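You operate a simulated robot arm through the tools that you are given. There is no shell and no other tool.

You are at the controls of a simulated robot arm. One attempt, no reset.

TASK
Press out two biscuits of the kind on the recipe card.
Fine: open the yellow switch first, slide the white tray along between them, shut the switch last. Where these are worked on the way, their far stop is far enough and under half their travel is too little: yellow switch.

Only the result counts: the job must be done as asked and must still hold three seconds after the hand-in. Knocking over, shifting, dropping, spilling or breaking anything else fails it.

THE ROBOT
A 7-joint arm with a fingered hand, fixed in place. Base frame: the origin is on the floor under the middle of its stand, x ahead of it, y to its left, z up; the work surface is at about z = 92. Readings come in cm, rad, newtons and seconds.
With the tool pointing down near the work surface it reaches from about 18 to 64 cm from the base axis. Its first joint turns from -2.007 to 2.007 rad. Payload 3.1 kg.
Tool frame: the origin (TCP) lies between the finger pads and is the grasp point; the fingertips stand 2.2 cm ahead of it; z points along the fingers, y is the line along which they close. The gripper opens to 11.2 cm; its body begins 6 cm behind the TCP. The gripper is a hand of 3 fingers: y runs from the thumb to the fingers, the wrist lies at [0, 0, -21.8] in the tool frame, and closing takes about 1.5 s.
Orientation is told as [roll, pitch, yaw] about the base's x, y, z axes, in that order, counted from this pose: with the fingers straight down and closing along the base's y, the tool's x points along the base's -x, its y along +y and its z along -z.

THE INTERFACE
- The arm moves only by the tool move_arm. Its argument "deltas" is a list of rows, each a list of 7 numbers: the shift along the base's x, y, z in units of 30 mm (1.0 is 30 mm), then the turn, a rotation vector about the base's x, y, z in units of 5 degrees (1.0 is 5 degrees), then the opening, from 0 (shut) to 1 (fully open). In form: [[dx, dy, dz, wx, wy, wz, claw], ...]. A call has 1 to 20 rows; each row shifts and turns the commanded pose from where the row before left it. A call with a number of a shift or a turn outside -1 to 1 is refused whole. Each row takes 0.2 s and may step no farther than 5 cm and 0.15 rad from the row before; otherwise, or with a gripper value out of range, the whole call is refused. Where a pose cannot be reached the arm comes as near as it can. A force on the tool above 40 N (or 10 N above the force at the start of the call, whichever is more), or a blocked arm, ends the call early, and 0.2 s more pass. The fingers move at their own pace (about 10.8 cm/s each) and stop on an object; they squeeze with about 24 N. The grip force told is the motor's: it shows also when the fingers shut on nothing. Time passes only in rows, and 0.2 s behind the last, so rows that do not move let the fingers close. The reply holds the time, the measured pose of the TCP, the force on the tool along the base axes, the opening and the grip force, in the units named above and with some noise, with the torque about the TCP (base axes, N m) and any sound that the robot's microphone picked up.
- Cameras (640 x 400 px; columns grow to the right, rows downward): "scene" is fixed at [40.08, 65.23, 177.62]; the picture's right is [-1.00, -0.02, 0.00], its down [-0.01, 0.62, -0.79] and it looks along [0.01, -0.79, -0.62] (base axes); focal length 376 px, centre (320, 200). "wrist" rides on the gripper at [6.6, 0.3, -8] in the tool frame; the picture's right is [-0.05, 1.00, 0.00], its down [-0.77, -0.04, -0.64] and it looks along [-0.64, -0.03, 0.77] (tool axes); focal length 275 px, centre (320, 200). There is no depth. A picture from a camera that has moved, and an enlarged one, comes with that camera's place and axes in the base frame and with its lens.
- camera(camera): a new picture of that camera. No time passes.
- lift_body(by): slides the trunk up (or, below 0, down) by that many cm; the arm rides with it, the base frame stays. It gives what a move gives, with no picture.
- preshape(shape): the hand has 3 fingers and takes this shape, open, in about a second: jaw (thumb against the fingers, like two jaws); tri (thumb and two fingers); tip (a fingertip pinch); poke (one finger out to press); point (the index stretched); flat (the hand flat); cup (the hand cupped); fist (a fist). The gripper value then closes the fingers along that shape, each until it touches; the sizes above hold for jaw. It gives what a move gives, with no picture.
- close_up(camera, box): a new picture of the part [left, top, right, bottom] of that camera's present view, enlarged. No time passes.
- close_job(): hands the job in; it is judged then, once.

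Places have to be worked out from the pictures, the camera data and where the tool is seen. Open the gripper and draw the arm clear of the work before you hand the job in, unless the task says otherwise.

The tools are called after ">>>" as name(argument=value, ...) on one line, values as JSON. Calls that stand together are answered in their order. move_arm: Moves the arm, as the interface text tells. Its arguments: {"type":"object","properties":{"deltas":{"type":"array","items":{"type":"array","items":{"type":"number"}}}},"required":["deltas"]} The other tools are called the same way: lift_body (by) moves the trunk up or down; preshape (shape) gives the hand a shape; camera (camera) takes a picture; close_up (camera, box) takes an enlarged picture of a part of a camera's view; close_job () hands the job in.

At the start:

```text
t: 0.0
tool_pos: [37.84, -1.44, 131.43]
tcp_rot: [0.0, 0.0, 0.0]
ft_force: [0.3, -0.4, -0.5]
moment: [0.02, 0.0, 0.0]
width: 11.21
grasp_force: 0.1
shape: jaw
trunk travel left (down, up): [-92.5, 6.5]
```

scene: 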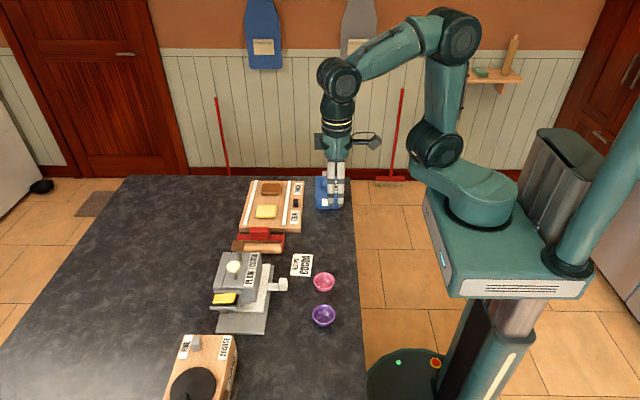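
wrist: 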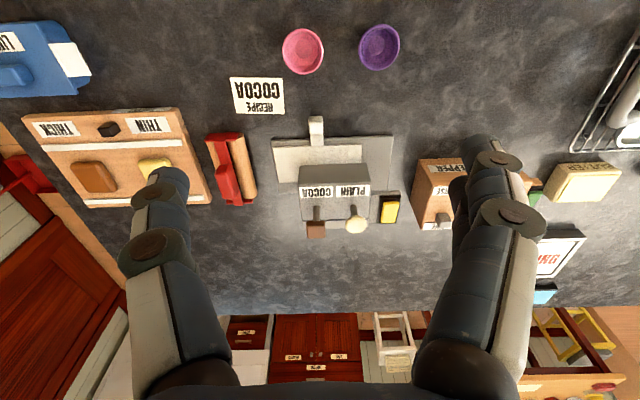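

I start by looking closer at the scene: the machine in the middle with cocoa/plain levers, a yellow switch, a tray, and the recipe card reading COCOA.

>>> close_up(camera="scene", box=[180, 220, 340, 350])

>>> close_up(camera="wrist", box=[200, 60, 420, 260])

>>> close_up(camera="scene", box=[220, 165, 360, 265])

>>> close_up(camera="scene", box=[140, 310, 300, 400])

```text
3.08 times, centred on (260, 285) of scene
camera zoom: at [40.08, 65.23, 177.62], right [-1.0, -0.02, 0.0], down [-0.01, 0.62, -0.79], along [0.01, -0.79, -0.62], focal length 1156 px, centre (505, -62)
```

zoom: 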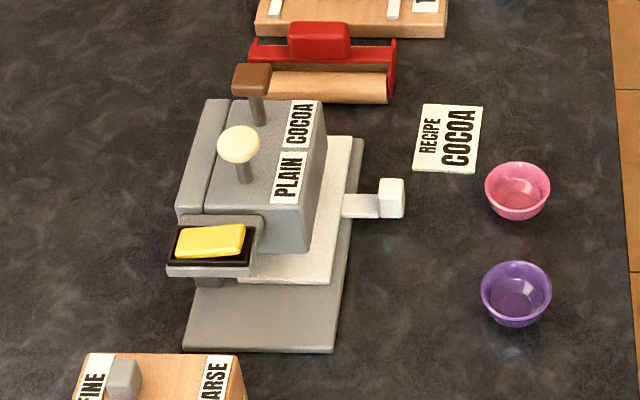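

```text
2.00 times, centred on (310, 160) of wrist
camera zoom: at [31.32, -1.17, 139.43], right [0.05, 1.0, 0.0], down [0.77, -0.04, 0.64], along [0.64, -0.03, -0.77], focal length 551 px, centre (340, 280)
```

zoom: 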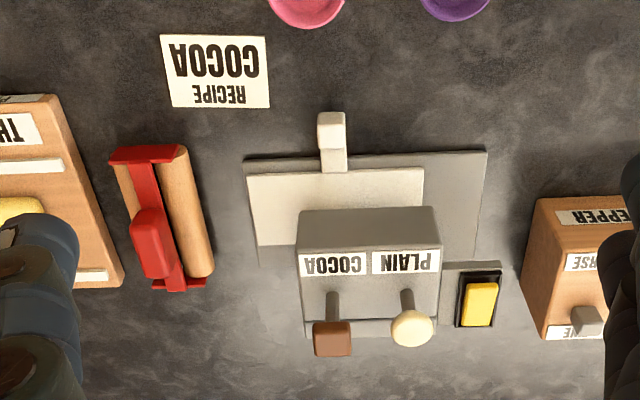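

```text
4.00 times, centred on (290, 215) of scene
camera zoom: at [40.08, 65.23, 177.62], right [-1.0, -0.02, 0.0], down [-0.01, 0.62, -0.79], along [0.01, -0.79, -0.62], focal length 1502 px, centre (440, 140)
```

zoom: 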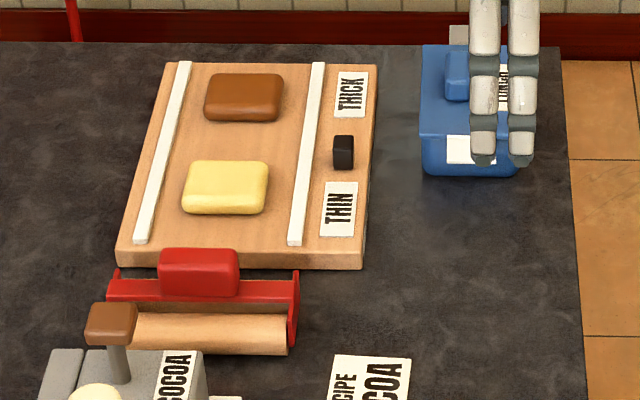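

```text
4.00 times, centred on (220, 355) of scene
camera zoom: at [40.08, 65.23, 177.62], right [-1.0, -0.02, 0.0], down [-0.01, 0.62, -0.79], along [0.01, -0.79, -0.62], focal length 1502 px, centre (720, -420)
```

zoom: 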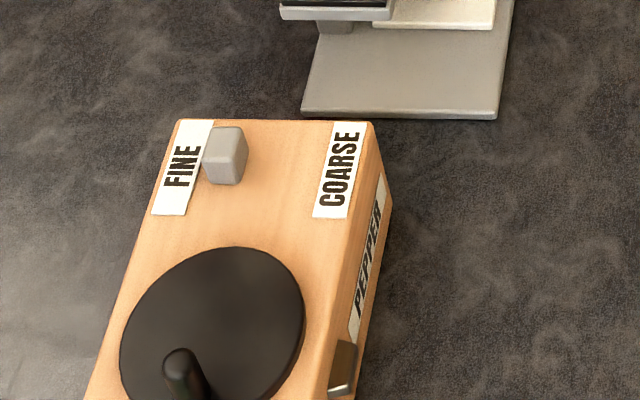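

The card says COCOA, so the brown square knob (about [62, -3, 109]) is the right plunger; the yellow switch seems to be near [63.7, 9.3, 103.5]. I look closer at the switch and the knobs before moving.

>>> close_up(camera="scene", box=[205, 280, 275, 325])

>>> close_up(camera="wrist", box=[340, 170, 440, 240])

>>> close_up(camera="scene", box=[210, 235, 300, 300])

```text
8.89 times, centred on (240, 302) of scene
camera zoom: at [40.08, 65.23, 177.62], right [-1.0, -0.02, 0.0], down [-0.01, 0.62, -0.79], along [0.01, -0.79, -0.62], focal length 3338 px, centre (1031, -711)
```

zoom: 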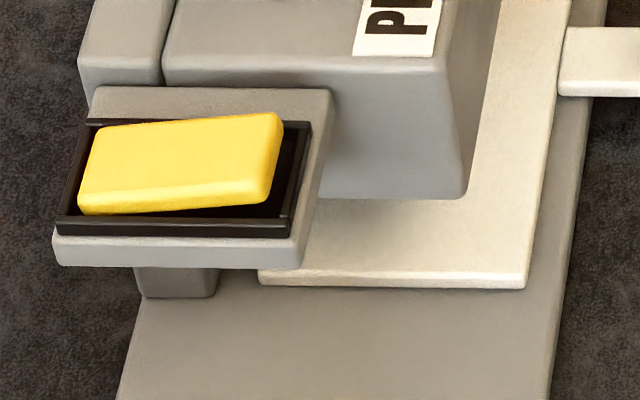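

```text
5.71 times, centred on (390, 205) of wrist
camera zoom: at [31.32, -1.17, 139.43], right [0.05, 1.0, 0.0], down [0.77, -0.04, 0.64], along [0.64, -0.03, -0.77], focal length 1573 px, centre (-80, 171)
```

zoom: 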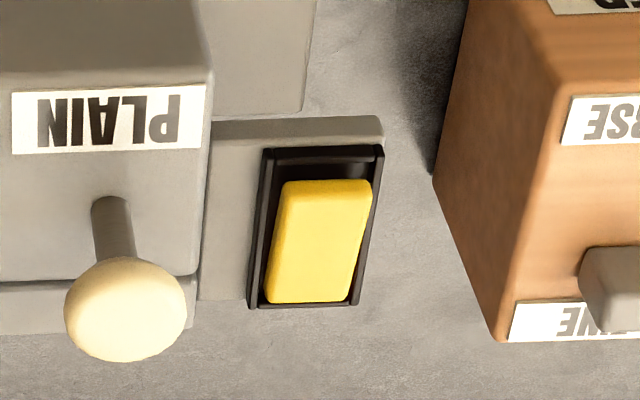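

```text
6.15 times, centred on (255, 268) of scene
camera zoom: at [40.08, 65.23, 177.62], right [-1.0, -0.02, 0.0], down [-0.01, 0.62, -0.79], along [0.01, -0.79, -0.62], focal length 2311 px, centre (720, -215)
```

zoom: 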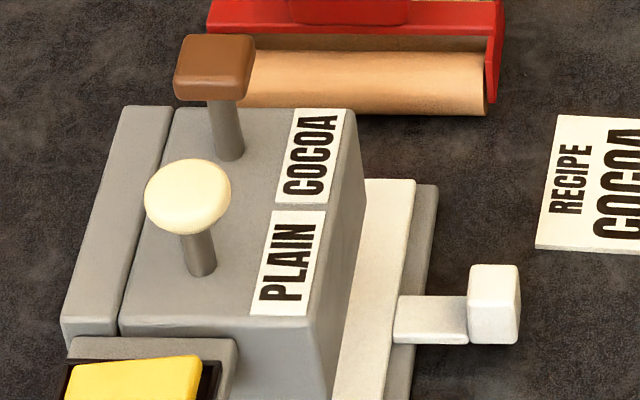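

The rocker's near (robot-side) end is raised and its far end is down, so opening means pressing the near end. I set the hand to the poke shape high above the table and see where its fingertip is.

>>> preshape(shape="poke")

```text
t: 0.9
tool_pos: [37.87, -1.37, 131.43]
tcp_rot: [0.0, 0.0, 0.001]
ft_force: [-0.8, 0.7, -0.3]
moment: [0.02, 0.01, 0.01]
width: 0.02
grasp_force: 0.1
shape: poke
trunk travel left (down, up): [-92.5, 6.5]
```

Next I look at the poke finger from both cameras.

>>> camera(camera="wrist")

>>> close_up(camera="scene", box=[290, 110, 390, 220])

```text
taken
camera wrist: at [31.33, -1.17, 139.43], right [0.05, 1.0, 0.0], down [0.77, -0.04, 0.64], along [0.64, -0.03, -0.77], focal length 275 px, centre (320, 200)
```

wrist: 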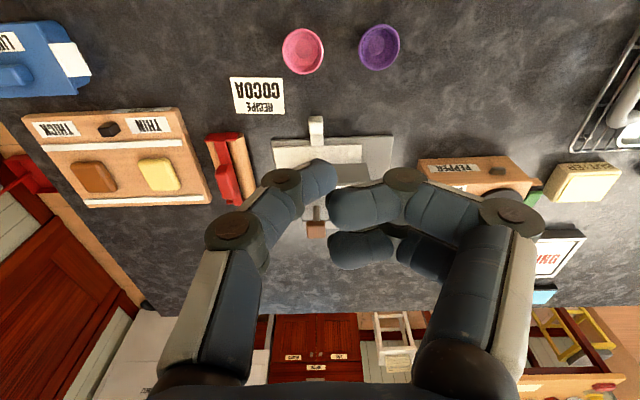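

```text
3.64 times, centred on (340, 165) of scene
camera zoom: at [40.08, 65.23, 177.62], right [-1.0, -0.02, 0.0], down [-0.01, 0.62, -0.79], along [0.01, -0.79, -0.62], focal length 1366 px, centre (247, 327)
```

zoom: 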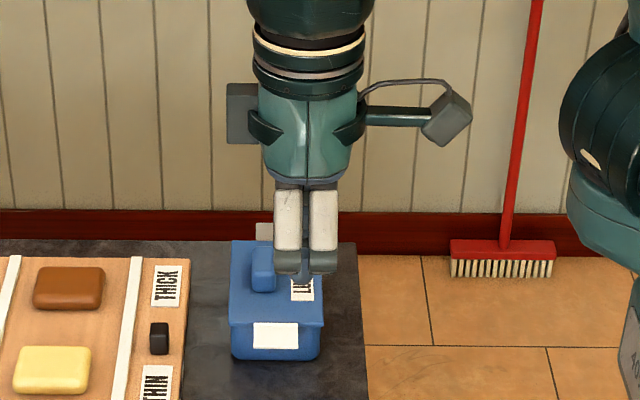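

The poke finger isn't clear, so I zoom in on the fingertips from both cameras.

>>> close_up(camera="scene", box=[320, 150, 360, 200])

>>> close_up(camera="wrist", box=[220, 130, 460, 290])

>>> preshape(shape="point")

```text
8.00 times, centred on (340, 175) of scene
camera zoom: at [40.08, 65.23, 177.62], right [-1.0, -0.02, 0.0], down [-0.01, 0.62, -0.79], along [0.01, -0.79, -0.62], focal length 3004 px, centre (160, 400)
```

zoom: 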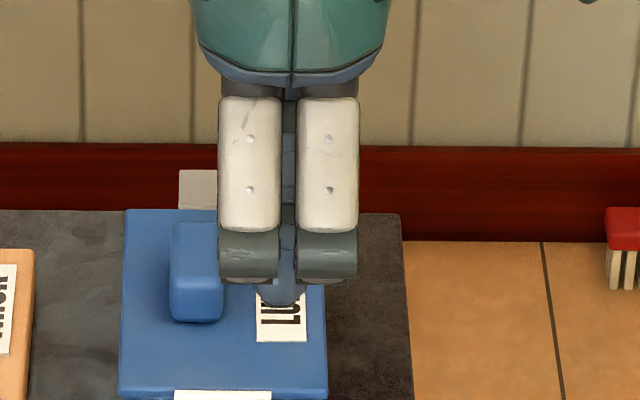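

```text
2.50 times, centred on (340, 210) of wrist
camera zoom: at [31.33, -1.17, 139.43], right [0.05, 1.0, 0.0], down [0.77, -0.04, 0.64], along [0.64, -0.03, -0.77], focal length 688 px, centre (270, 175)
```

zoom: 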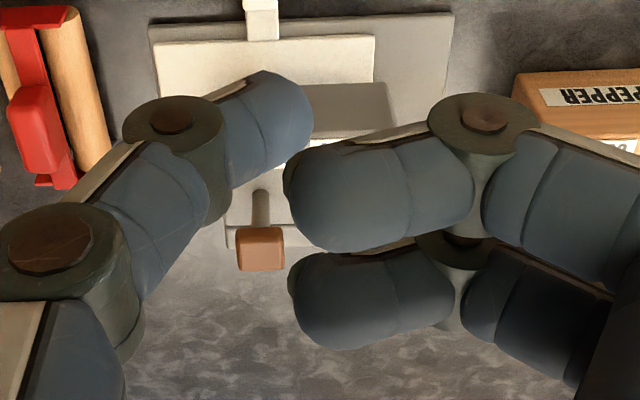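

```text
t: 1.8
tool_pos: [37.85, -1.31, 131.5]
tcp_rot: [0.001, 0.0, 0.0]
ft_force: [-1.0, 0.3, 0.3]
moment: [-0.01, -0.01, 0.01]
width: 0.01
grasp_force: 0.1
shape: point
trunk travel left (down, up): [-92.5, 6.5]
```

Poke uses the thumb slightly below the folded fingers. Now I check the point shape for a longer, cleaner finger.

>>> camera(camera="wrist")

>>> close_up(camera="scene", box=[310, 130, 370, 220])

```text
taken
camera wrist: at [31.33, -1.17, 139.43], right [0.05, 1.0, 0.0], down [0.77, -0.04, 0.64], along [0.64, -0.03, -0.77], focal length 275 px, centre (320, 200)
```

wrist: 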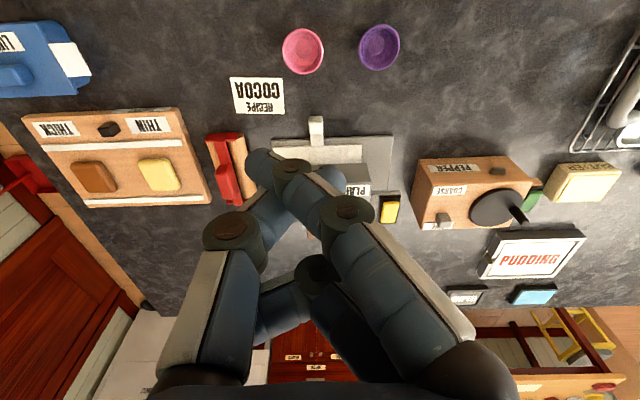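

```text
4.44 times, centred on (340, 175) of scene
camera zoom: at [40.08, 65.23, 177.62], right [-1.0, -0.02, 0.0], down [-0.01, 0.62, -0.79], along [0.01, -0.79, -0.62], focal length 1669 px, centre (231, 311)
```

zoom: 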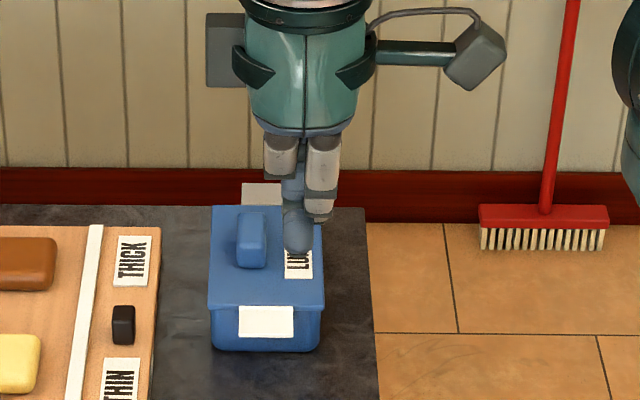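

Point crosses the fingers, while poke gives a clear thumb tip about 2.5 cm below the TCP and about 3 cm lower than the folded fingers, so I go back to poke. Turning the hand -90° about z will keep it narrow along y, clear of the plain knob.

>>> preshape(shape="poke")

>>> move_arm(deltas=[[0, 0, 0, 0, 0, -1, 0], [0, 0, 0, 0, 0, -1, 0], [0, 0, 0, 0, 0, -1, 0], [0, 0, 0, 0, 0, -1, 0], [0, 0, 0, 0, 0, -1, 0], [0, 0, 0, 0, 0, -1, 0], [0, 0, 0, 0, 0, -1, 0], [0, 0, 0, 0, 0, -1, 0], [0, 0, 0, 0, 0, -1, 0], [0, 0, 0, 0, 0, -1, 0], [0, 0, 0, 0, 0, -1, 0], [0, 0, 0, 0, 0, -1, 0], [0, 0, 0, 0, 0, -1, 0], [0, 0, 0, 0, 0, -1, 0], [0, 0, 0, 0, 0, -1, 0], [0, 0, 0, 0, 0, -1, 0], [0, 0, 0, 0, 0, -1, 0], [0, 0, 0, 0, 0, -1, 0]])

```text
t: 2.7
tool_pos: [37.9, -1.36, 131.42]
tcp_rot: [0.001, 0.0, 0.001]
ft_force: [0.2, -0.8, -0.3]
moment: [0.01, -0.02, 0.04]
width: 0.0
grasp_force: 0.0
shape: poke
trunk travel left (down, up): [-92.5, 6.5]
```

```text
t: 6.5
tool_pos: [37.76, -1.34, 131.3]
tcp_rot: [0.0, -0.001, -1.571]
ft_force: [0.3, -0.4, 0.2]
moment: [-0.01, -0.01, 0.04]
width: 0.02
grasp_force: 24.0
shape: jaw
trunk travel left (down, up): [-92.5, 6.5]
```

The yaw turned fine, but the readout now says jaw with the fingers squeezing; I look at what the hand did.

>>> camera(camera="wrist")

>>> camera(camera="scene")

>>> close_up(camera="scene", box=[310, 130, 370, 220])

```text
taken
camera wrist: at [38.31, 5.17, 139.39], right [1.0, -0.05, 0.0], down [-0.04, -0.77, 0.64], along [-0.03, -0.64, -0.77], focal length 275 px, centre (320, 200)
```

wrist: 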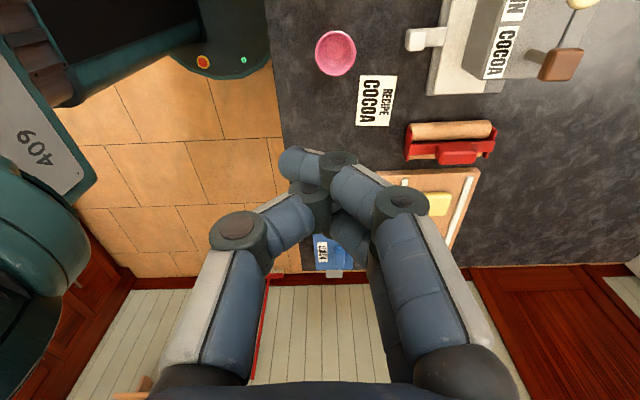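

```text
taken
```

scene: 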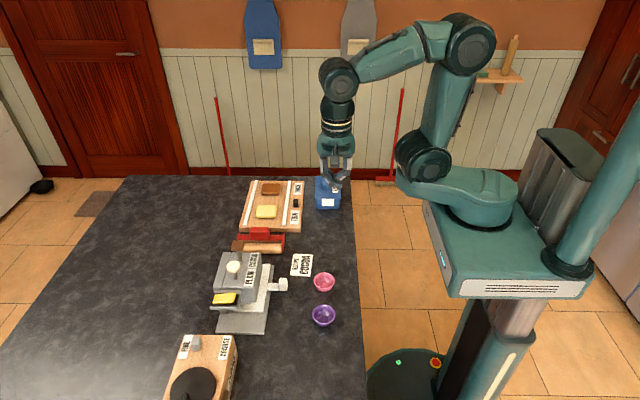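

```text
4.44 times, centred on (340, 175) of scene
camera zoom: at [40.08, 65.23, 177.62], right [-1.0, -0.02, 0.0], down [-0.01, 0.62, -0.79], along [0.01, -0.79, -0.62], focal length 1669 px, centre (231, 311)
```

zoom: 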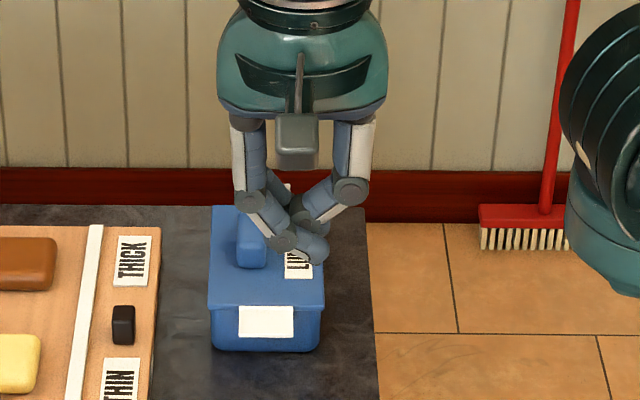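

Gripper value 0 closes the fingers out of the poke shape, so I re-shape to poke and hold the value at 1 this time, checking it stays.

>>> preshape(shape="poke")

>>> move_arm(deltas=[[0, 0, 0, 0, 0, 0, 1], [0, 0, 0, 0, 0, 0, 1]])

>>> close_up(camera="scene", box=[310, 130, 370, 220])

>>> camera(camera="wrist")

```text
t: 7.4
tool_pos: [37.93, -1.43, 131.45]
tcp_rot: [0.0, 0.001, -1.568]
ft_force: [-0.4, -0.6, 0.7]
moment: [0.01, -0.01, 0.02]
width: 0.01
grasp_force: 0.0
shape: poke
trunk travel left (down, up): [-92.5, 6.5]
```

```text
t: 8.0
tool_pos: [38.07, -1.47, 131.39]
tcp_rot: [0.0, 0.0, -1.571]
ft_force: [-0.1, 0.1, -1.0]
moment: [-0.01, 0.02, 0.0]
width: 0.0
grasp_force: 0.0
shape: poke
trunk travel left (down, up): [-92.5, 6.5]
```

```text
4.44 times, centred on (340, 175) of scene
camera zoom: at [40.08, 65.23, 177.62], right [-1.0, -0.02, 0.0], down [-0.01, 0.62, -0.79], along [0.01, -0.79, -0.62], focal length 1669 px, centre (231, 311)
```

zoom: 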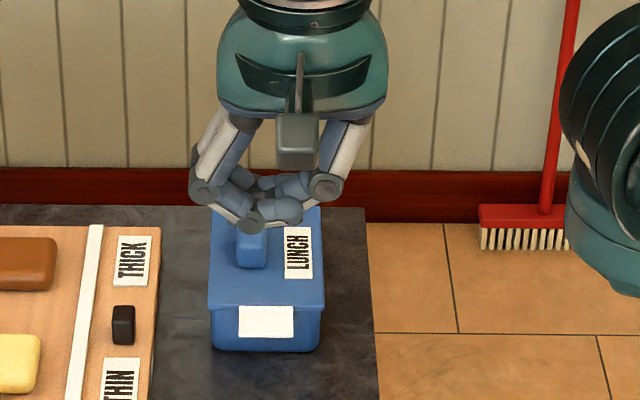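

```text
taken
camera wrist: at [38.3, 5.16, 139.4], right [1.0, -0.05, 0.0], down [-0.04, -0.77, 0.64], along [-0.03, -0.64, -0.77], focal length 275 px, centre (320, 200)
```

wrist: 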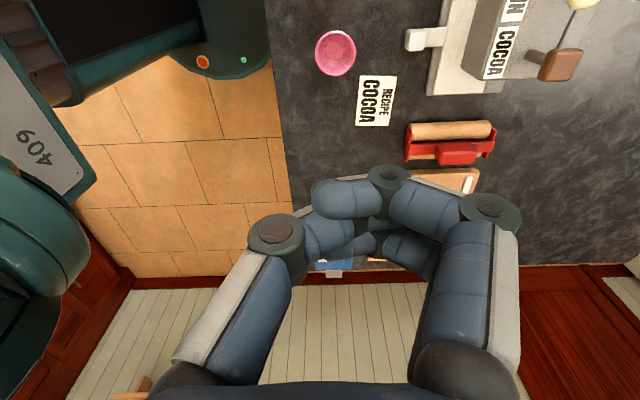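

The digits got tangled coming from the crossed state; I open fully to jaw first, then take poke again with the value kept at 1.

>>> preshape(shape="jaw")

>>> move_arm(deltas=[[0, 0, 0, 0, 0, 0, 1], [0, 0, 0, 0, 0, 0, 1], [0, 0, 0, 0, 0, 0, 1], [0, 0, 0, 0, 0, 0, 1]])

>>> preshape(shape="poke")

>>> move_arm(deltas=[[0, 0, 0, 0, 0, 0, 1], [0, 0, 0, 0, 0, 0, 1], [0, 0, 0, 0, 0, 0, 1]])

>>> close_up(camera="scene", box=[310, 130, 370, 220])

>>> camera(camera="wrist")

```text
t: 8.9
tool_pos: [37.94, -1.32, 131.34]
tcp_rot: [0.001, 0.0, -1.57]
ft_force: [-1.0, 0.0, 0.2]
moment: [0.02, 0.02, 0.01]
width: 11.18
grasp_force: 0.1
shape: jaw
trunk travel left (down, up): [-92.5, 6.5]
```

```text
t: 9.9
tool_pos: [37.85, -1.36, 131.42]
tcp_rot: [0.0, 0.0, -1.571]
ft_force: [0.4, -0.2, -0.2]
moment: [0.01, -0.01, 0.04]
width: 11.19
grasp_force: 0.1
shape: jaw
trunk travel left (down, up): [-92.5, 6.5]
```

```text
t: 10.8
tool_pos: [37.95, -1.38, 131.37]
tcp_rot: [0.0, 0.0, -1.571]
ft_force: [-0.1, -0.2, -0.5]
moment: [0.01, -0.01, 0.0]
width: 0.0
grasp_force: 0.1
shape: poke
trunk travel left (down, up): [-92.5, 6.5]
```

```text
t: 11.6
tool_pos: [37.88, -1.45, 131.39]
tcp_rot: [-0.001, 0.0, -1.571]
ft_force: [-0.8, -0.1, 0.2]
moment: [0.05, -0.01, 0.01]
width: 0.0
grasp_force: 0.0
shape: poke
trunk travel left (down, up): [-92.5, 6.5]
```

```text
4.44 times, centred on (340, 175) of scene
camera zoom: at [40.08, 65.23, 177.62], right [-1.0, -0.02, 0.0], down [-0.01, 0.62, -0.79], along [0.01, -0.79, -0.62], focal length 1669 px, centre (231, 311)
```

zoom: 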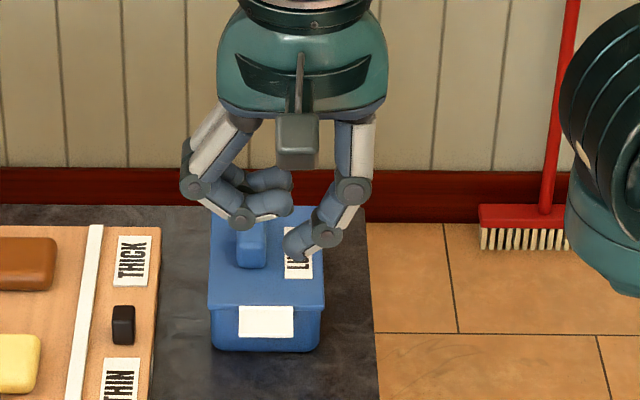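

```text
taken
camera wrist: at [38.3, 5.16, 139.4], right [1.0, -0.05, 0.0], down [-0.04, -0.77, 0.64], along [-0.03, -0.64, -0.77], focal length 275 px, centre (320, 200)
```

wrist: 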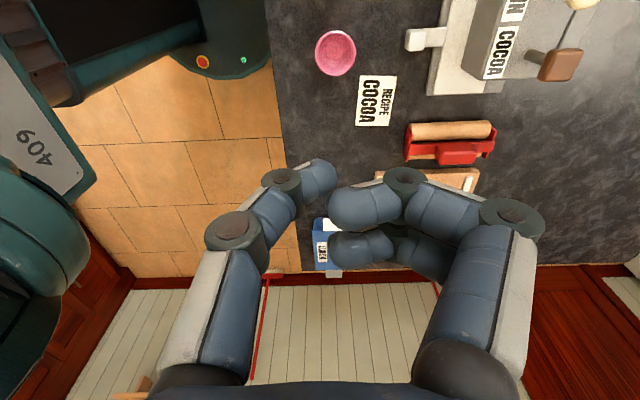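

Poke is clean now: the thumb tip sits about 2.7 cm under the TCP. I travel high to above the near end of the yellow rocker.

>>> move_arm(deltas=[[0.8, 0.35, -0.3, 0, 0, 0, 1], [0.8, 0.35, -0.3, 0, 0, 0, 1], [0.8, 0.35, -0.3, 0, 0, 0, 1], [0.8, 0.35, -0.3, 0, 0, 0, 1], [0.8, 0.35, -0.3, 0, 0, 0, 1], [0.8, 0.35, -0.3, 0, 0, 0, 1], [0.8, 0.35, -0.3, 0, 0, 0, 1], [0.8, 0.35, -0.3, 0, 0, 0, 1], [0.8, 0.35, -0.3, 0, 0, 0, 1], [0.8, 0.35, -0.3, 0, 0, 0, 1], [0, 0, 0, 0, 0, 0, 1]])

>>> camera(camera="scene")

>>> camera(camera="wrist")

```text
t: 14.0
tool_pos: [61.6, 9.09, 122.45]
tcp_rot: [0.0, 0.0, -1.571]
ft_force: [0.1, -0.2, 0.0]
moment: [0.0, -0.03, 0.03]
width: 0.01
grasp_force: 0.1
shape: poke
trunk travel left (down, up): [-92.5, 6.5]
```

```text
taken
```

scene: 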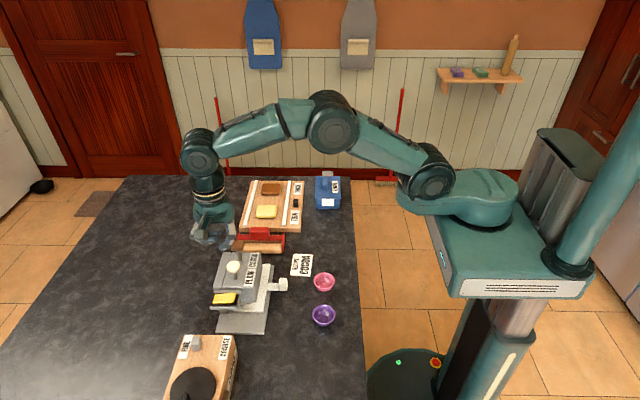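

```text
taken
camera wrist: at [62.0, 15.59, 130.41], right [1.0, -0.05, 0.0], down [-0.04, -0.77, 0.64], along [-0.03, -0.64, -0.77], focal length 275 px, centre (320, 200)
```

wrist: 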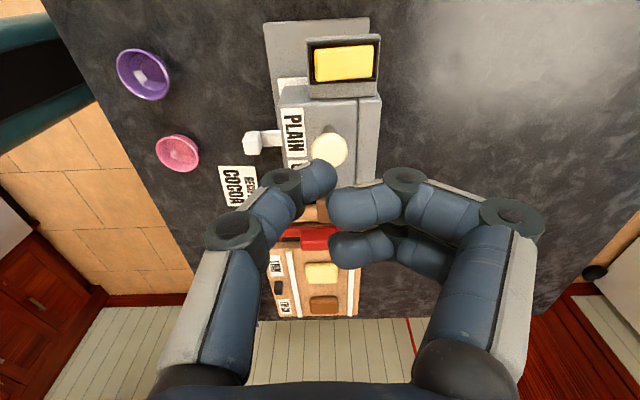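

The TCP is at [61.6, 9.1, 122.5] and from here the yellow rocker spans roughly x 61.1–66.4, y 9.2. I zoom in for the detail of the raised end.

>>> close_up(camera="wrist", box=[260, 10, 400, 110])

>>> close_up(camera="scene", box=[170, 180, 290, 330])

```text
4.00 times, centred on (330, 60) of wrist
camera zoom: at [62.0, 15.59, 130.41], right [1.0, -0.05, 0.0], down [-0.04, -0.77, 0.64], along [-0.03, -0.64, -0.77], focal length 1101 px, centre (280, 760)
```

zoom: 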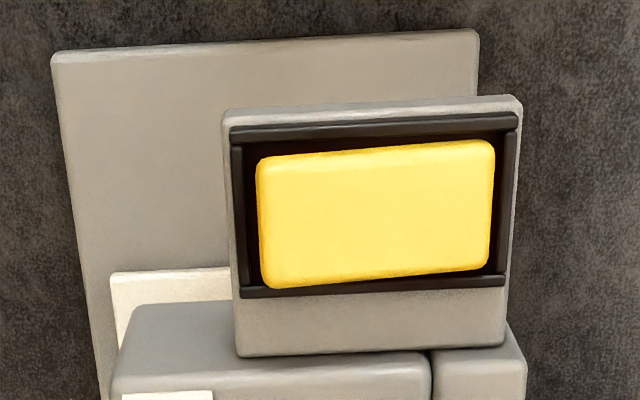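

```text
2.67 times, centred on (230, 255) of scene
camera zoom: at [40.08, 65.23, 177.62], right [-1.0, -0.02, 0.0], down [-0.01, 0.62, -0.79], along [0.01, -0.79, -0.62], focal length 1001 px, centre (560, 53)
```

zoom: 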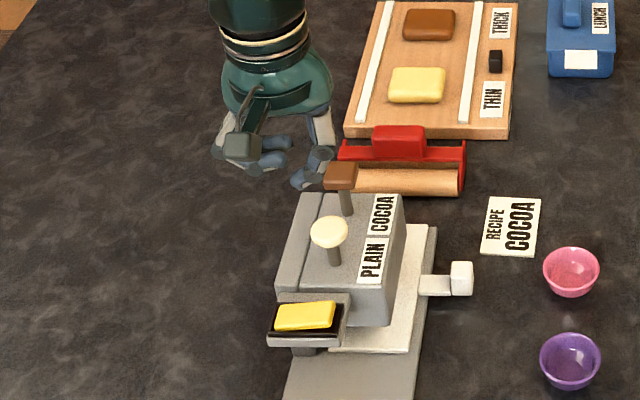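

Rocker: x 61.3–66.6, y 7.9–10.6, top of the raised end about z 104.5. I come down over the near end to about 2 cm above contact and check.

>>> move_arm(deltas=[[0.1, 0.02, -0.9, 0, 0, 0, 1], [0.1, 0.02, -0.9, 0, 0, 0, 1], [0, 0, -0.9, 0, 0, 0, 1], [0, 0, -0.9, 0, 0, 0, 1], [0, 0, -0.7, 0, 0, 0, 1], [0, 0, 0, 0, 0, 0, 1]])

>>> close_up(camera="scene", box=[180, 210, 280, 330])

>>> camera(camera="wrist")

```text
t: 15.4
tool_pos: [62.55, 9.16, 109.41]
tcp_rot: [0.001, 0.001, -1.571]
ft_force: [0.0, 1.0, 0.7]
moment: [0.02, -0.03, 0.0]
width: 0.01
grasp_force: 0.1
shape: poke
trunk travel left (down, up): [-92.5, 6.5]
```

```text
3.33 times, centred on (230, 270) of scene
camera zoom: at [40.08, 65.23, 177.62], right [-1.0, -0.02, 0.0], down [-0.01, 0.62, -0.79], along [0.01, -0.79, -0.62], focal length 1252 px, centre (620, -33)
```

zoom: 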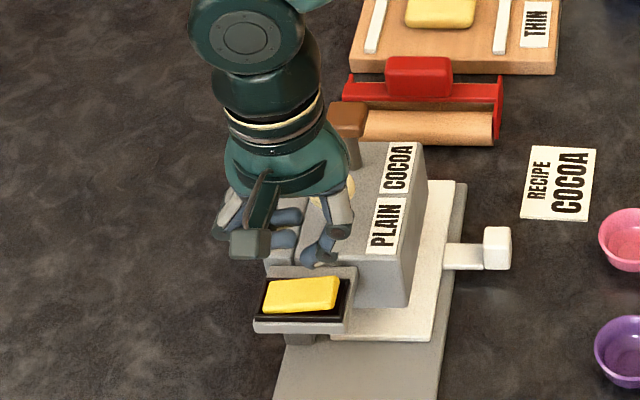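

```text
taken
camera wrist: at [62.92, 15.68, 117.4], right [1.0, -0.05, 0.0], down [-0.04, -0.77, 0.64], along [-0.03, -0.64, -0.77], focal length 275 px, centre (320, 200)
```

wrist: 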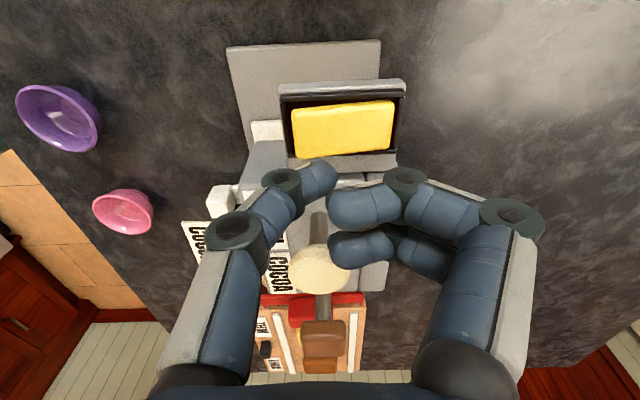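

The TCP is at x 62.55; I shift about 0.5 cm back toward the near end and press down in small steps, watching the force.

>>> move_arm(deltas=[[-0.17, 0.02, 0, 0, 0, 0, 1], [0, 0, -0.25, 0, 0, 0, 1], [0, 0, -0.25, 0, 0, 0, 1], [0, 0, -0.2, 0, 0, 0, 1], [0, 0, 0, 0, 0, 0, 1]])

>>> close_up(camera="scene", box=[195, 240, 265, 320])

>>> close_up(camera="wrist", box=[230, 60, 430, 200])

```text
t: 16.6
tool_pos: [61.92, 9.38, 107.49]
tcp_rot: [0.0, -0.001, -1.571]
ft_force: [-0.1, 0.1, 0.0]
moment: [-0.02, 0.0, 0.0]
width: 0.0
grasp_force: 0.0
shape: poke
trunk travel left (down, up): [-92.5, 6.5]
```

```text
5.00 times, centred on (230, 280) of scene
camera zoom: at [40.08, 65.23, 177.62], right [-1.0, -0.02, 0.0], down [-0.01, 0.62, -0.79], along [0.01, -0.79, -0.62], focal length 1878 px, centre (770, -200)
```

zoom: 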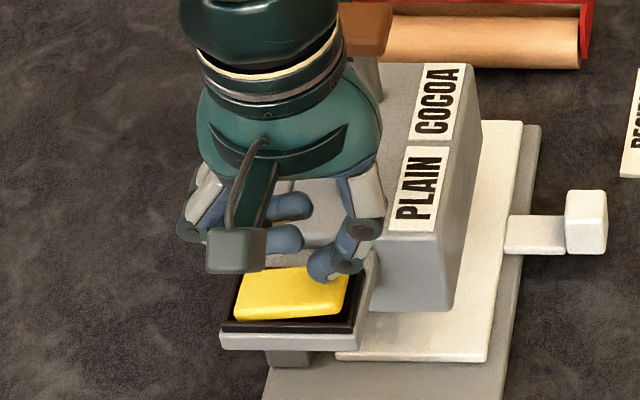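

```text
2.86 times, centred on (330, 130) of wrist
camera zoom: at [62.41, 15.83, 115.43], right [1.0, -0.05, 0.0], down [-0.04, -0.77, 0.64], along [-0.03, -0.64, -0.77], focal length 786 px, centre (291, 400)
```

zoom: 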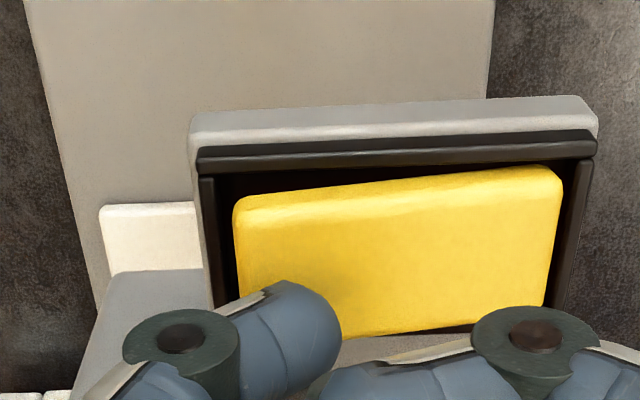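

No contact yet; the tip is right above the raised end. I keep pressing down in small steps.

>>> move_arm(deltas=[[0, 0, -0.2, 0, 0, 0, 1], [0, 0, -0.2, 0, 0, 0, 1], [0, 0, -0.2, 0, 0, 0, 1], [0, 0, 0, 0, 0, 0, 1]])

>>> close_up(camera="scene", box=[195, 240, 265, 320])

>>> close_up(camera="wrist", box=[230, 60, 430, 200])

```text
t: 17.6
tool_pos: [61.41, 9.23, 106.0]
tcp_rot: [0.007, -0.002, -1.569]
ft_force: [-8.2, 1.1, 32.9]
moment: [0.05, -0.1, 0.02]
width: 0.0
grasp_force: 0.0
shape: poke
trunk travel left (down, up): [-92.5, 6.5]
```

```text
5.00 times, centred on (230, 280) of scene
camera zoom: at [40.08, 65.23, 177.62], right [-1.0, -0.02, 0.0], down [-0.01, 0.62, -0.79], along [0.01, -0.79, -0.62], focal length 1878 px, centre (770, -200)
```

zoom: 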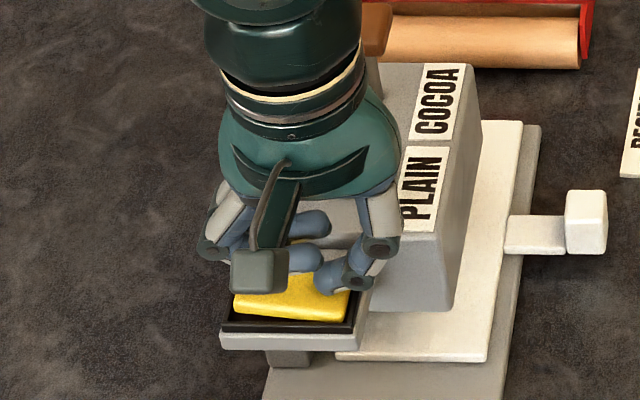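

```text
2.86 times, centred on (330, 130) of wrist
camera zoom: at [61.69, 15.82, 114.11], right [1.0, -0.05, 0.01], down [-0.04, -0.77, 0.64], along [-0.02, -0.63, -0.77], focal length 786 px, centre (291, 400)
```

zoom: 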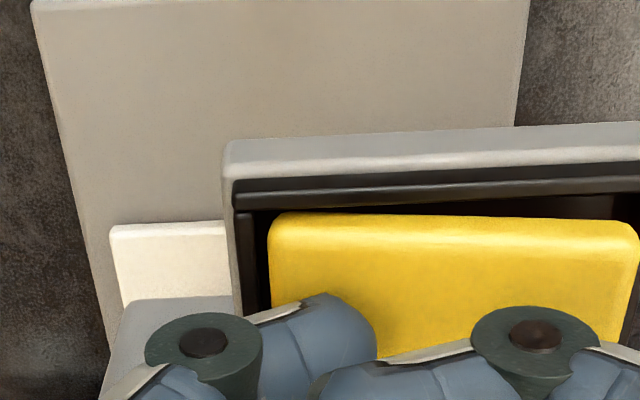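

The rocker's near end went down with about 33 N on the tool. I lift off a few cm and look at whether it stays down.

>>> move_arm(deltas=[[0, 0, 0.5, 0, 0, 0, 1], [0, 0, 0.8, 0, 0, 0, 1], [0, 0, 0.8, 0, 0, 0, 1], [0, 0, 0, 0, 0, 0, 1]])

>>> close_up(camera="scene", box=[205, 280, 275, 325])

>>> close_up(camera="wrist", box=[230, 60, 430, 200])

```text
t: 18.6
tool_pos: [61.93, 9.27, 112.09]
tcp_rot: [-0.001, 0.0, -1.571]
ft_force: [-0.7, 0.0, -1.1]
moment: [0.0, 0.01, 0.0]
width: 0.0
grasp_force: 0.0
shape: poke
trunk travel left (down, up): [-92.5, 6.5]
```

```text
8.89 times, centred on (240, 302) of scene
camera zoom: at [40.08, 65.23, 177.62], right [-1.0, -0.02, 0.0], down [-0.01, 0.62, -0.79], along [0.01, -0.79, -0.62], focal length 3338 px, centre (1031, -711)
```

zoom: 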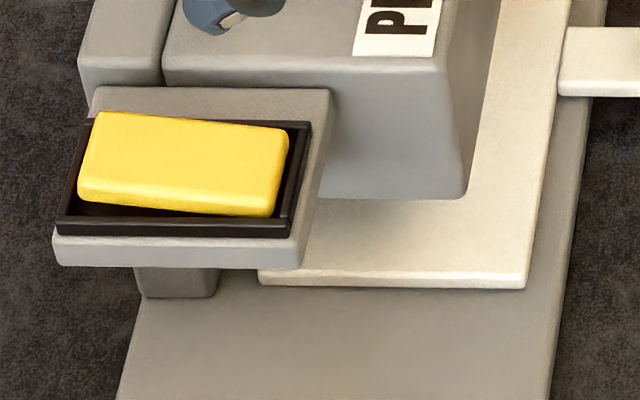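

```text
2.86 times, centred on (330, 130) of wrist
camera zoom: at [62.37, 15.79, 120.01], right [1.0, -0.05, 0.0], down [-0.03, -0.77, 0.64], along [-0.03, -0.64, -0.77], focal length 786 px, centre (291, 400)
```

zoom: 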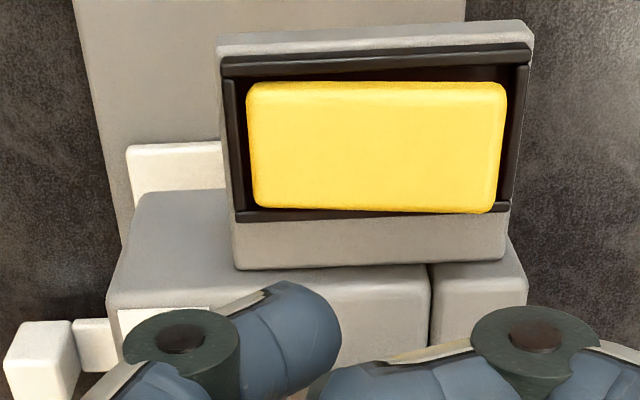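

The rocker has flipped over fully (far end now up) and stays, so the switch is open. I rise and move over the brown cocoa knob.

>>> move_arm(deltas=[[0, 0, 1, 0, 0, 0, 1], [0, 0, 1, 0, 0, 0, 1], [0, -0.85, 0, 0, 0, 0, 1], [0, -0.85, 0, 0, 0, 0, 1], [0, -0.85, 0, 0, 0, 0, 1], [0, -0.85, 0, 0, 0, 0, 1], [0, -0.75, 0, 0, 0, 0, 1], [0, 0, 0, 0, 0, 0, 1]])

>>> close_up(camera="scene", box=[180, 190, 300, 300])

>>> camera(camera="wrist")

```text
t: 20.4
tool_pos: [61.86, -3.0, 118.09]
tcp_rot: [-0.002, 0.001, -1.572]
ft_force: [0.2, 0.5, 0.4]
moment: [-0.02, 0.0, -0.01]
width: 0.0
grasp_force: 0.1
shape: poke
trunk travel left (down, up): [-92.5, 6.5]
```

```text
3.64 times, centred on (240, 245) of scene
camera zoom: at [40.08, 65.23, 177.62], right [-1.0, -0.02, 0.0], down [-0.01, 0.62, -0.79], along [0.01, -0.79, -0.62], focal length 1366 px, centre (611, 36)
```

zoom: 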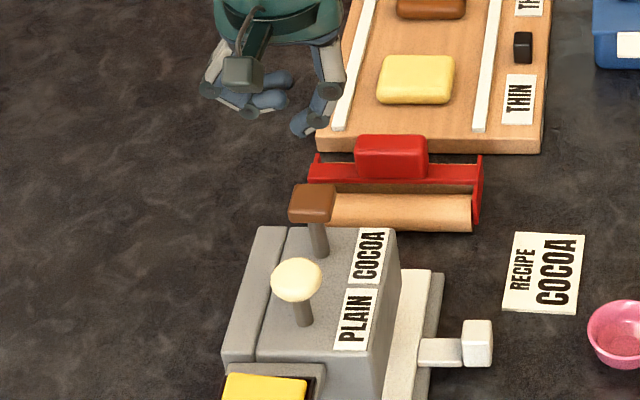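

```text
taken
camera wrist: at [62.32, 3.58, 126.12], right [1.0, -0.05, 0.0], down [-0.04, -0.77, 0.64], along [-0.03, -0.64, -0.77], focal length 275 px, centre (320, 200)
```

wrist: 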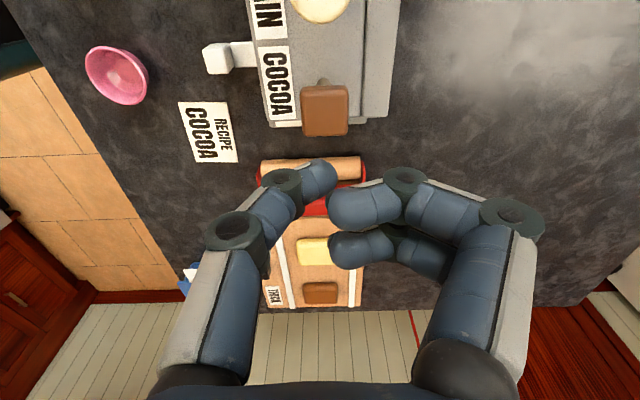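

The brown knob should be near [62.3, -2.7, 109]; I zoom to pin it down before pressing.

>>> close_up(camera="wrist", box=[250, 50, 400, 150])

>>> close_up(camera="scene", box=[225, 225, 285, 285])

```text
4.00 times, centred on (325, 100) of wrist
camera zoom: at [62.32, 3.58, 126.12], right [1.0, -0.05, 0.0], down [-0.04, -0.77, 0.64], along [-0.03, -0.64, -0.77], focal length 1101 px, centre (300, 600)
```

zoom: 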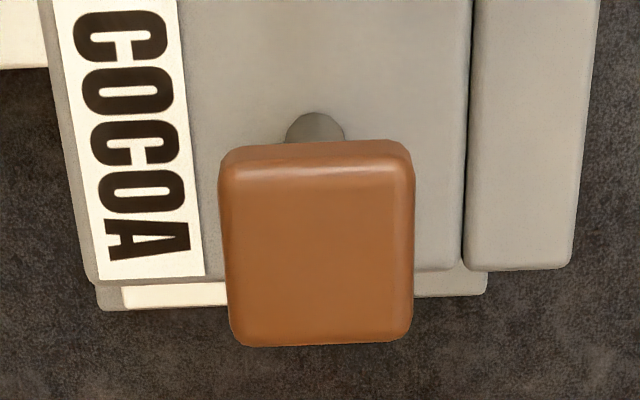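

```text
6.67 times, centred on (255, 255) of scene
camera zoom: at [40.08, 65.23, 177.62], right [-1.0, -0.02, 0.0], down [-0.01, 0.62, -0.79], along [0.01, -0.79, -0.62], focal length 2504 px, centre (753, -167)
```

zoom: 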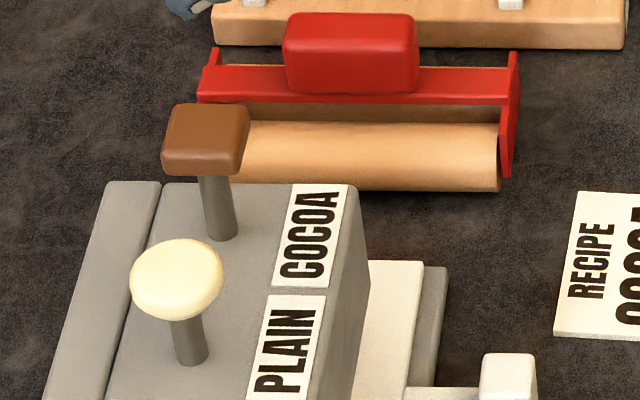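

Knob centre is about [62.1, -3.6], top near z 108.5. I line up, come down to just above it, then press in small steps.

>>> move_arm(deltas=[[0.08, -0.19, -0.6, 0, 0, 0, 1], [0, 0, -0.6, 0, 0, 0, 1], [0, 0, -0.5, 0, 0, 0, 1], [0, 0, -0.2, 0, 0, 0, 1], [0, 0, -0.2, 0, 0, 0, 1], [0, 0, 0, 0, 0, 0, 1]])

>>> close_up(camera="scene", box=[195, 200, 285, 290])

>>> close_up(camera="wrist", box=[230, 60, 430, 220])

```text
t: 21.8
tool_pos: [62.14, -3.69, 111.73]
tcp_rot: [0.001, 0.001, -1.571]
ft_force: [0.2, -1.1, 1.1]
moment: [-0.03, 0.01, -0.02]
width: 0.01
grasp_force: 0.0
shape: poke
trunk travel left (down, up): [-92.5, 6.5]
```

```text
4.44 times, centred on (240, 245) of scene
camera zoom: at [40.08, 65.23, 177.62], right [-1.0, -0.02, 0.0], down [-0.01, 0.62, -0.79], along [0.01, -0.79, -0.62], focal length 1669 px, centre (676, 0)
```

zoom: 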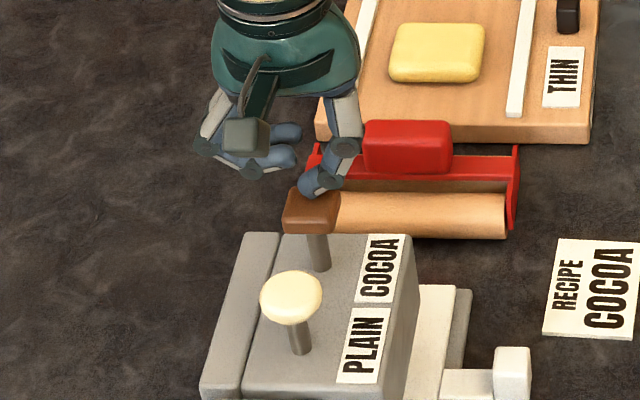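

```text
2.50 times, centred on (330, 140) of wrist
camera zoom: at [62.54, 2.85, 119.62], right [1.0, -0.05, 0.0], down [-0.04, -0.77, 0.64], along [-0.03, -0.64, -0.77], focal length 688 px, centre (295, 350)
```

zoom: 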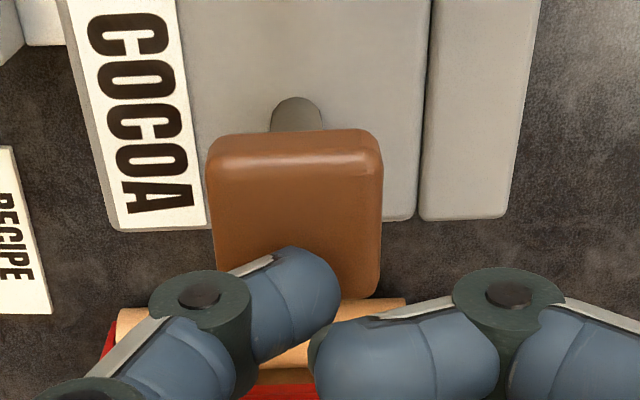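

The tip is just above the brown knob and centred enough; I nudge slightly to +y and press down step by step.

>>> move_arm(deltas=[[0, 0.1, -0.1, 0, 0, 0, 1], [0, 0, -0.2, 0, 0, 0, 1], [0, 0, -0.2, 0, 0, 0, 1], [0, 0, -0.2, 0, 0, 0, 1], [0, 0, 0, 0, 0, 0, 1]])

>>> close_up(camera="scene", box=[195, 200, 285, 290])

>>> close_up(camera="wrist", box=[230, 60, 430, 220])

```text
t: 23.0
tool_pos: [62.06, -3.41, 109.62]
tcp_rot: [0.005, 0.0, -1.571]
ft_force: [-1.1, -0.7, 17.8]
moment: [-0.01, -0.05, -0.01]
width: 0.01
grasp_force: 0.0
shape: poke
trunk travel left (down, up): [-92.5, 6.5]
heard: click
```

```text
4.44 times, centred on (240, 245) of scene
camera zoom: at [40.08, 65.23, 177.62], right [-1.0, -0.02, 0.0], down [-0.01, 0.62, -0.79], along [0.01, -0.79, -0.62], focal length 1669 px, centre (676, 0)
```

zoom: 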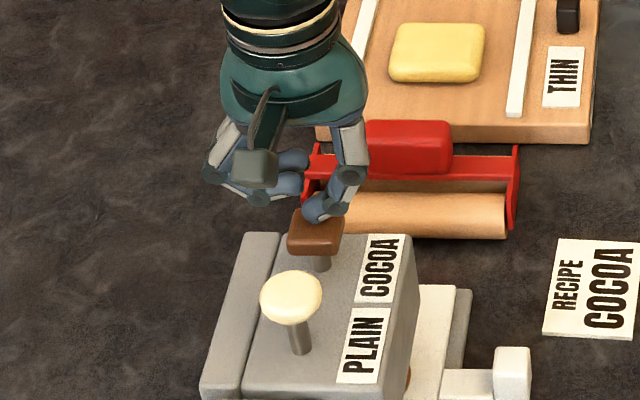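

```text
2.50 times, centred on (330, 140) of wrist
camera zoom: at [62.34, 3.1, 117.71], right [1.0, -0.05, 0.0], down [-0.04, -0.77, 0.64], along [-0.03, -0.64, -0.77], focal length 688 px, centre (295, 350)
```

zoom: 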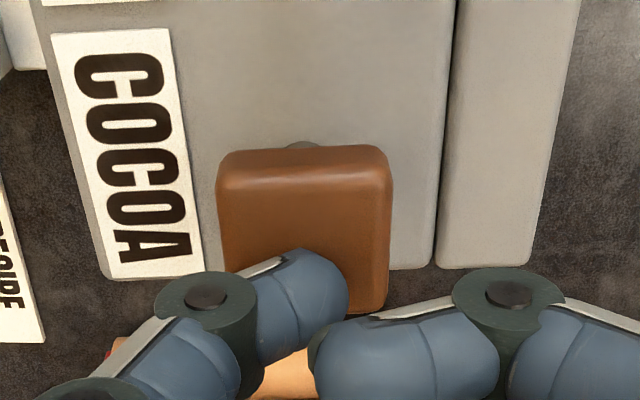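

A click sounded and something brown shows below the housing on the tray. I lift off and look at the tray.

>>> move_arm(deltas=[[0, 0, 0.5, 0, 0, 0, 1], [0, 0, 1, 0, 0, 0, 1], [0, 0, 1, 0, 0, 0, 1], [0, 0, 0, 0, 0, 0, 1]])

>>> close_up(camera="scene", box=[195, 220, 305, 340])

>>> close_up(camera="scene", box=[235, 265, 285, 315])

>>> camera(camera="wrist")

```text
t: 24.0
tool_pos: [62.15, -3.51, 116.92]
tcp_rot: [-0.002, 0.0, -1.572]
ft_force: [0.7, 0.5, -0.4]
moment: [-0.02, 0.01, -0.03]
width: 0.01
grasp_force: 0.1
shape: poke
trunk travel left (down, up): [-92.5, 6.5]
```

```text
3.33 times, centred on (250, 280) of scene
camera zoom: at [40.08, 65.23, 177.62], right [-1.0, -0.02, 0.0], down [-0.01, 0.62, -0.79], along [0.01, -0.79, -0.62], focal length 1252 px, centre (553, -67)
```

zoom: 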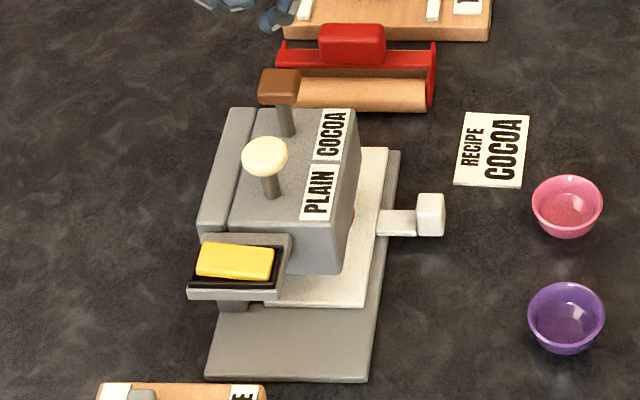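

```text
8.00 times, centred on (260, 290) of scene
camera zoom: at [40.08, 65.23, 177.62], right [-1.0, -0.02, 0.0], down [-0.01, 0.62, -0.79], along [0.01, -0.79, -0.62], focal length 3004 px, centre (800, -520)
```

zoom: 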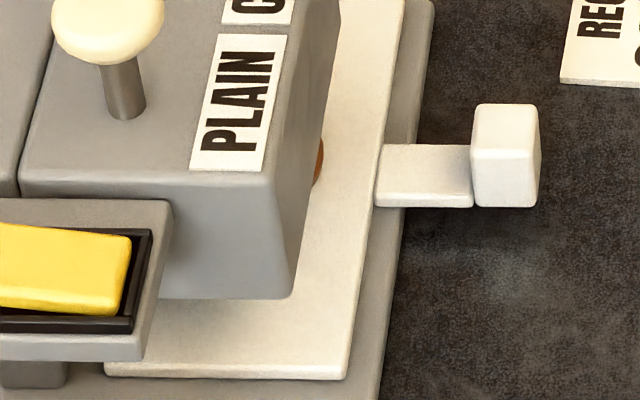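

```text
taken
camera wrist: at [62.65, 3.13, 124.95], right [1.0, -0.05, 0.0], down [-0.03, -0.77, 0.64], along [-0.03, -0.64, -0.77], focal length 275 px, centre (320, 200)
```

wrist: 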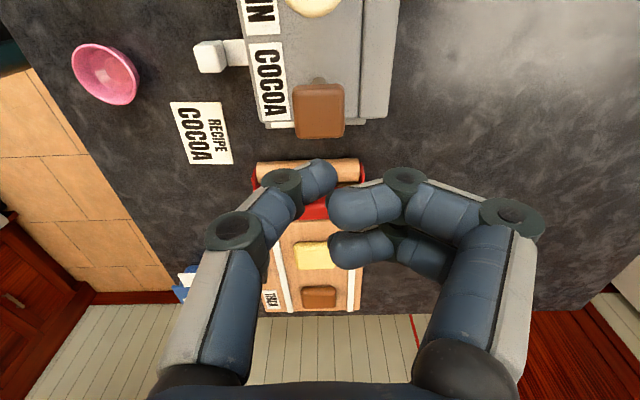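

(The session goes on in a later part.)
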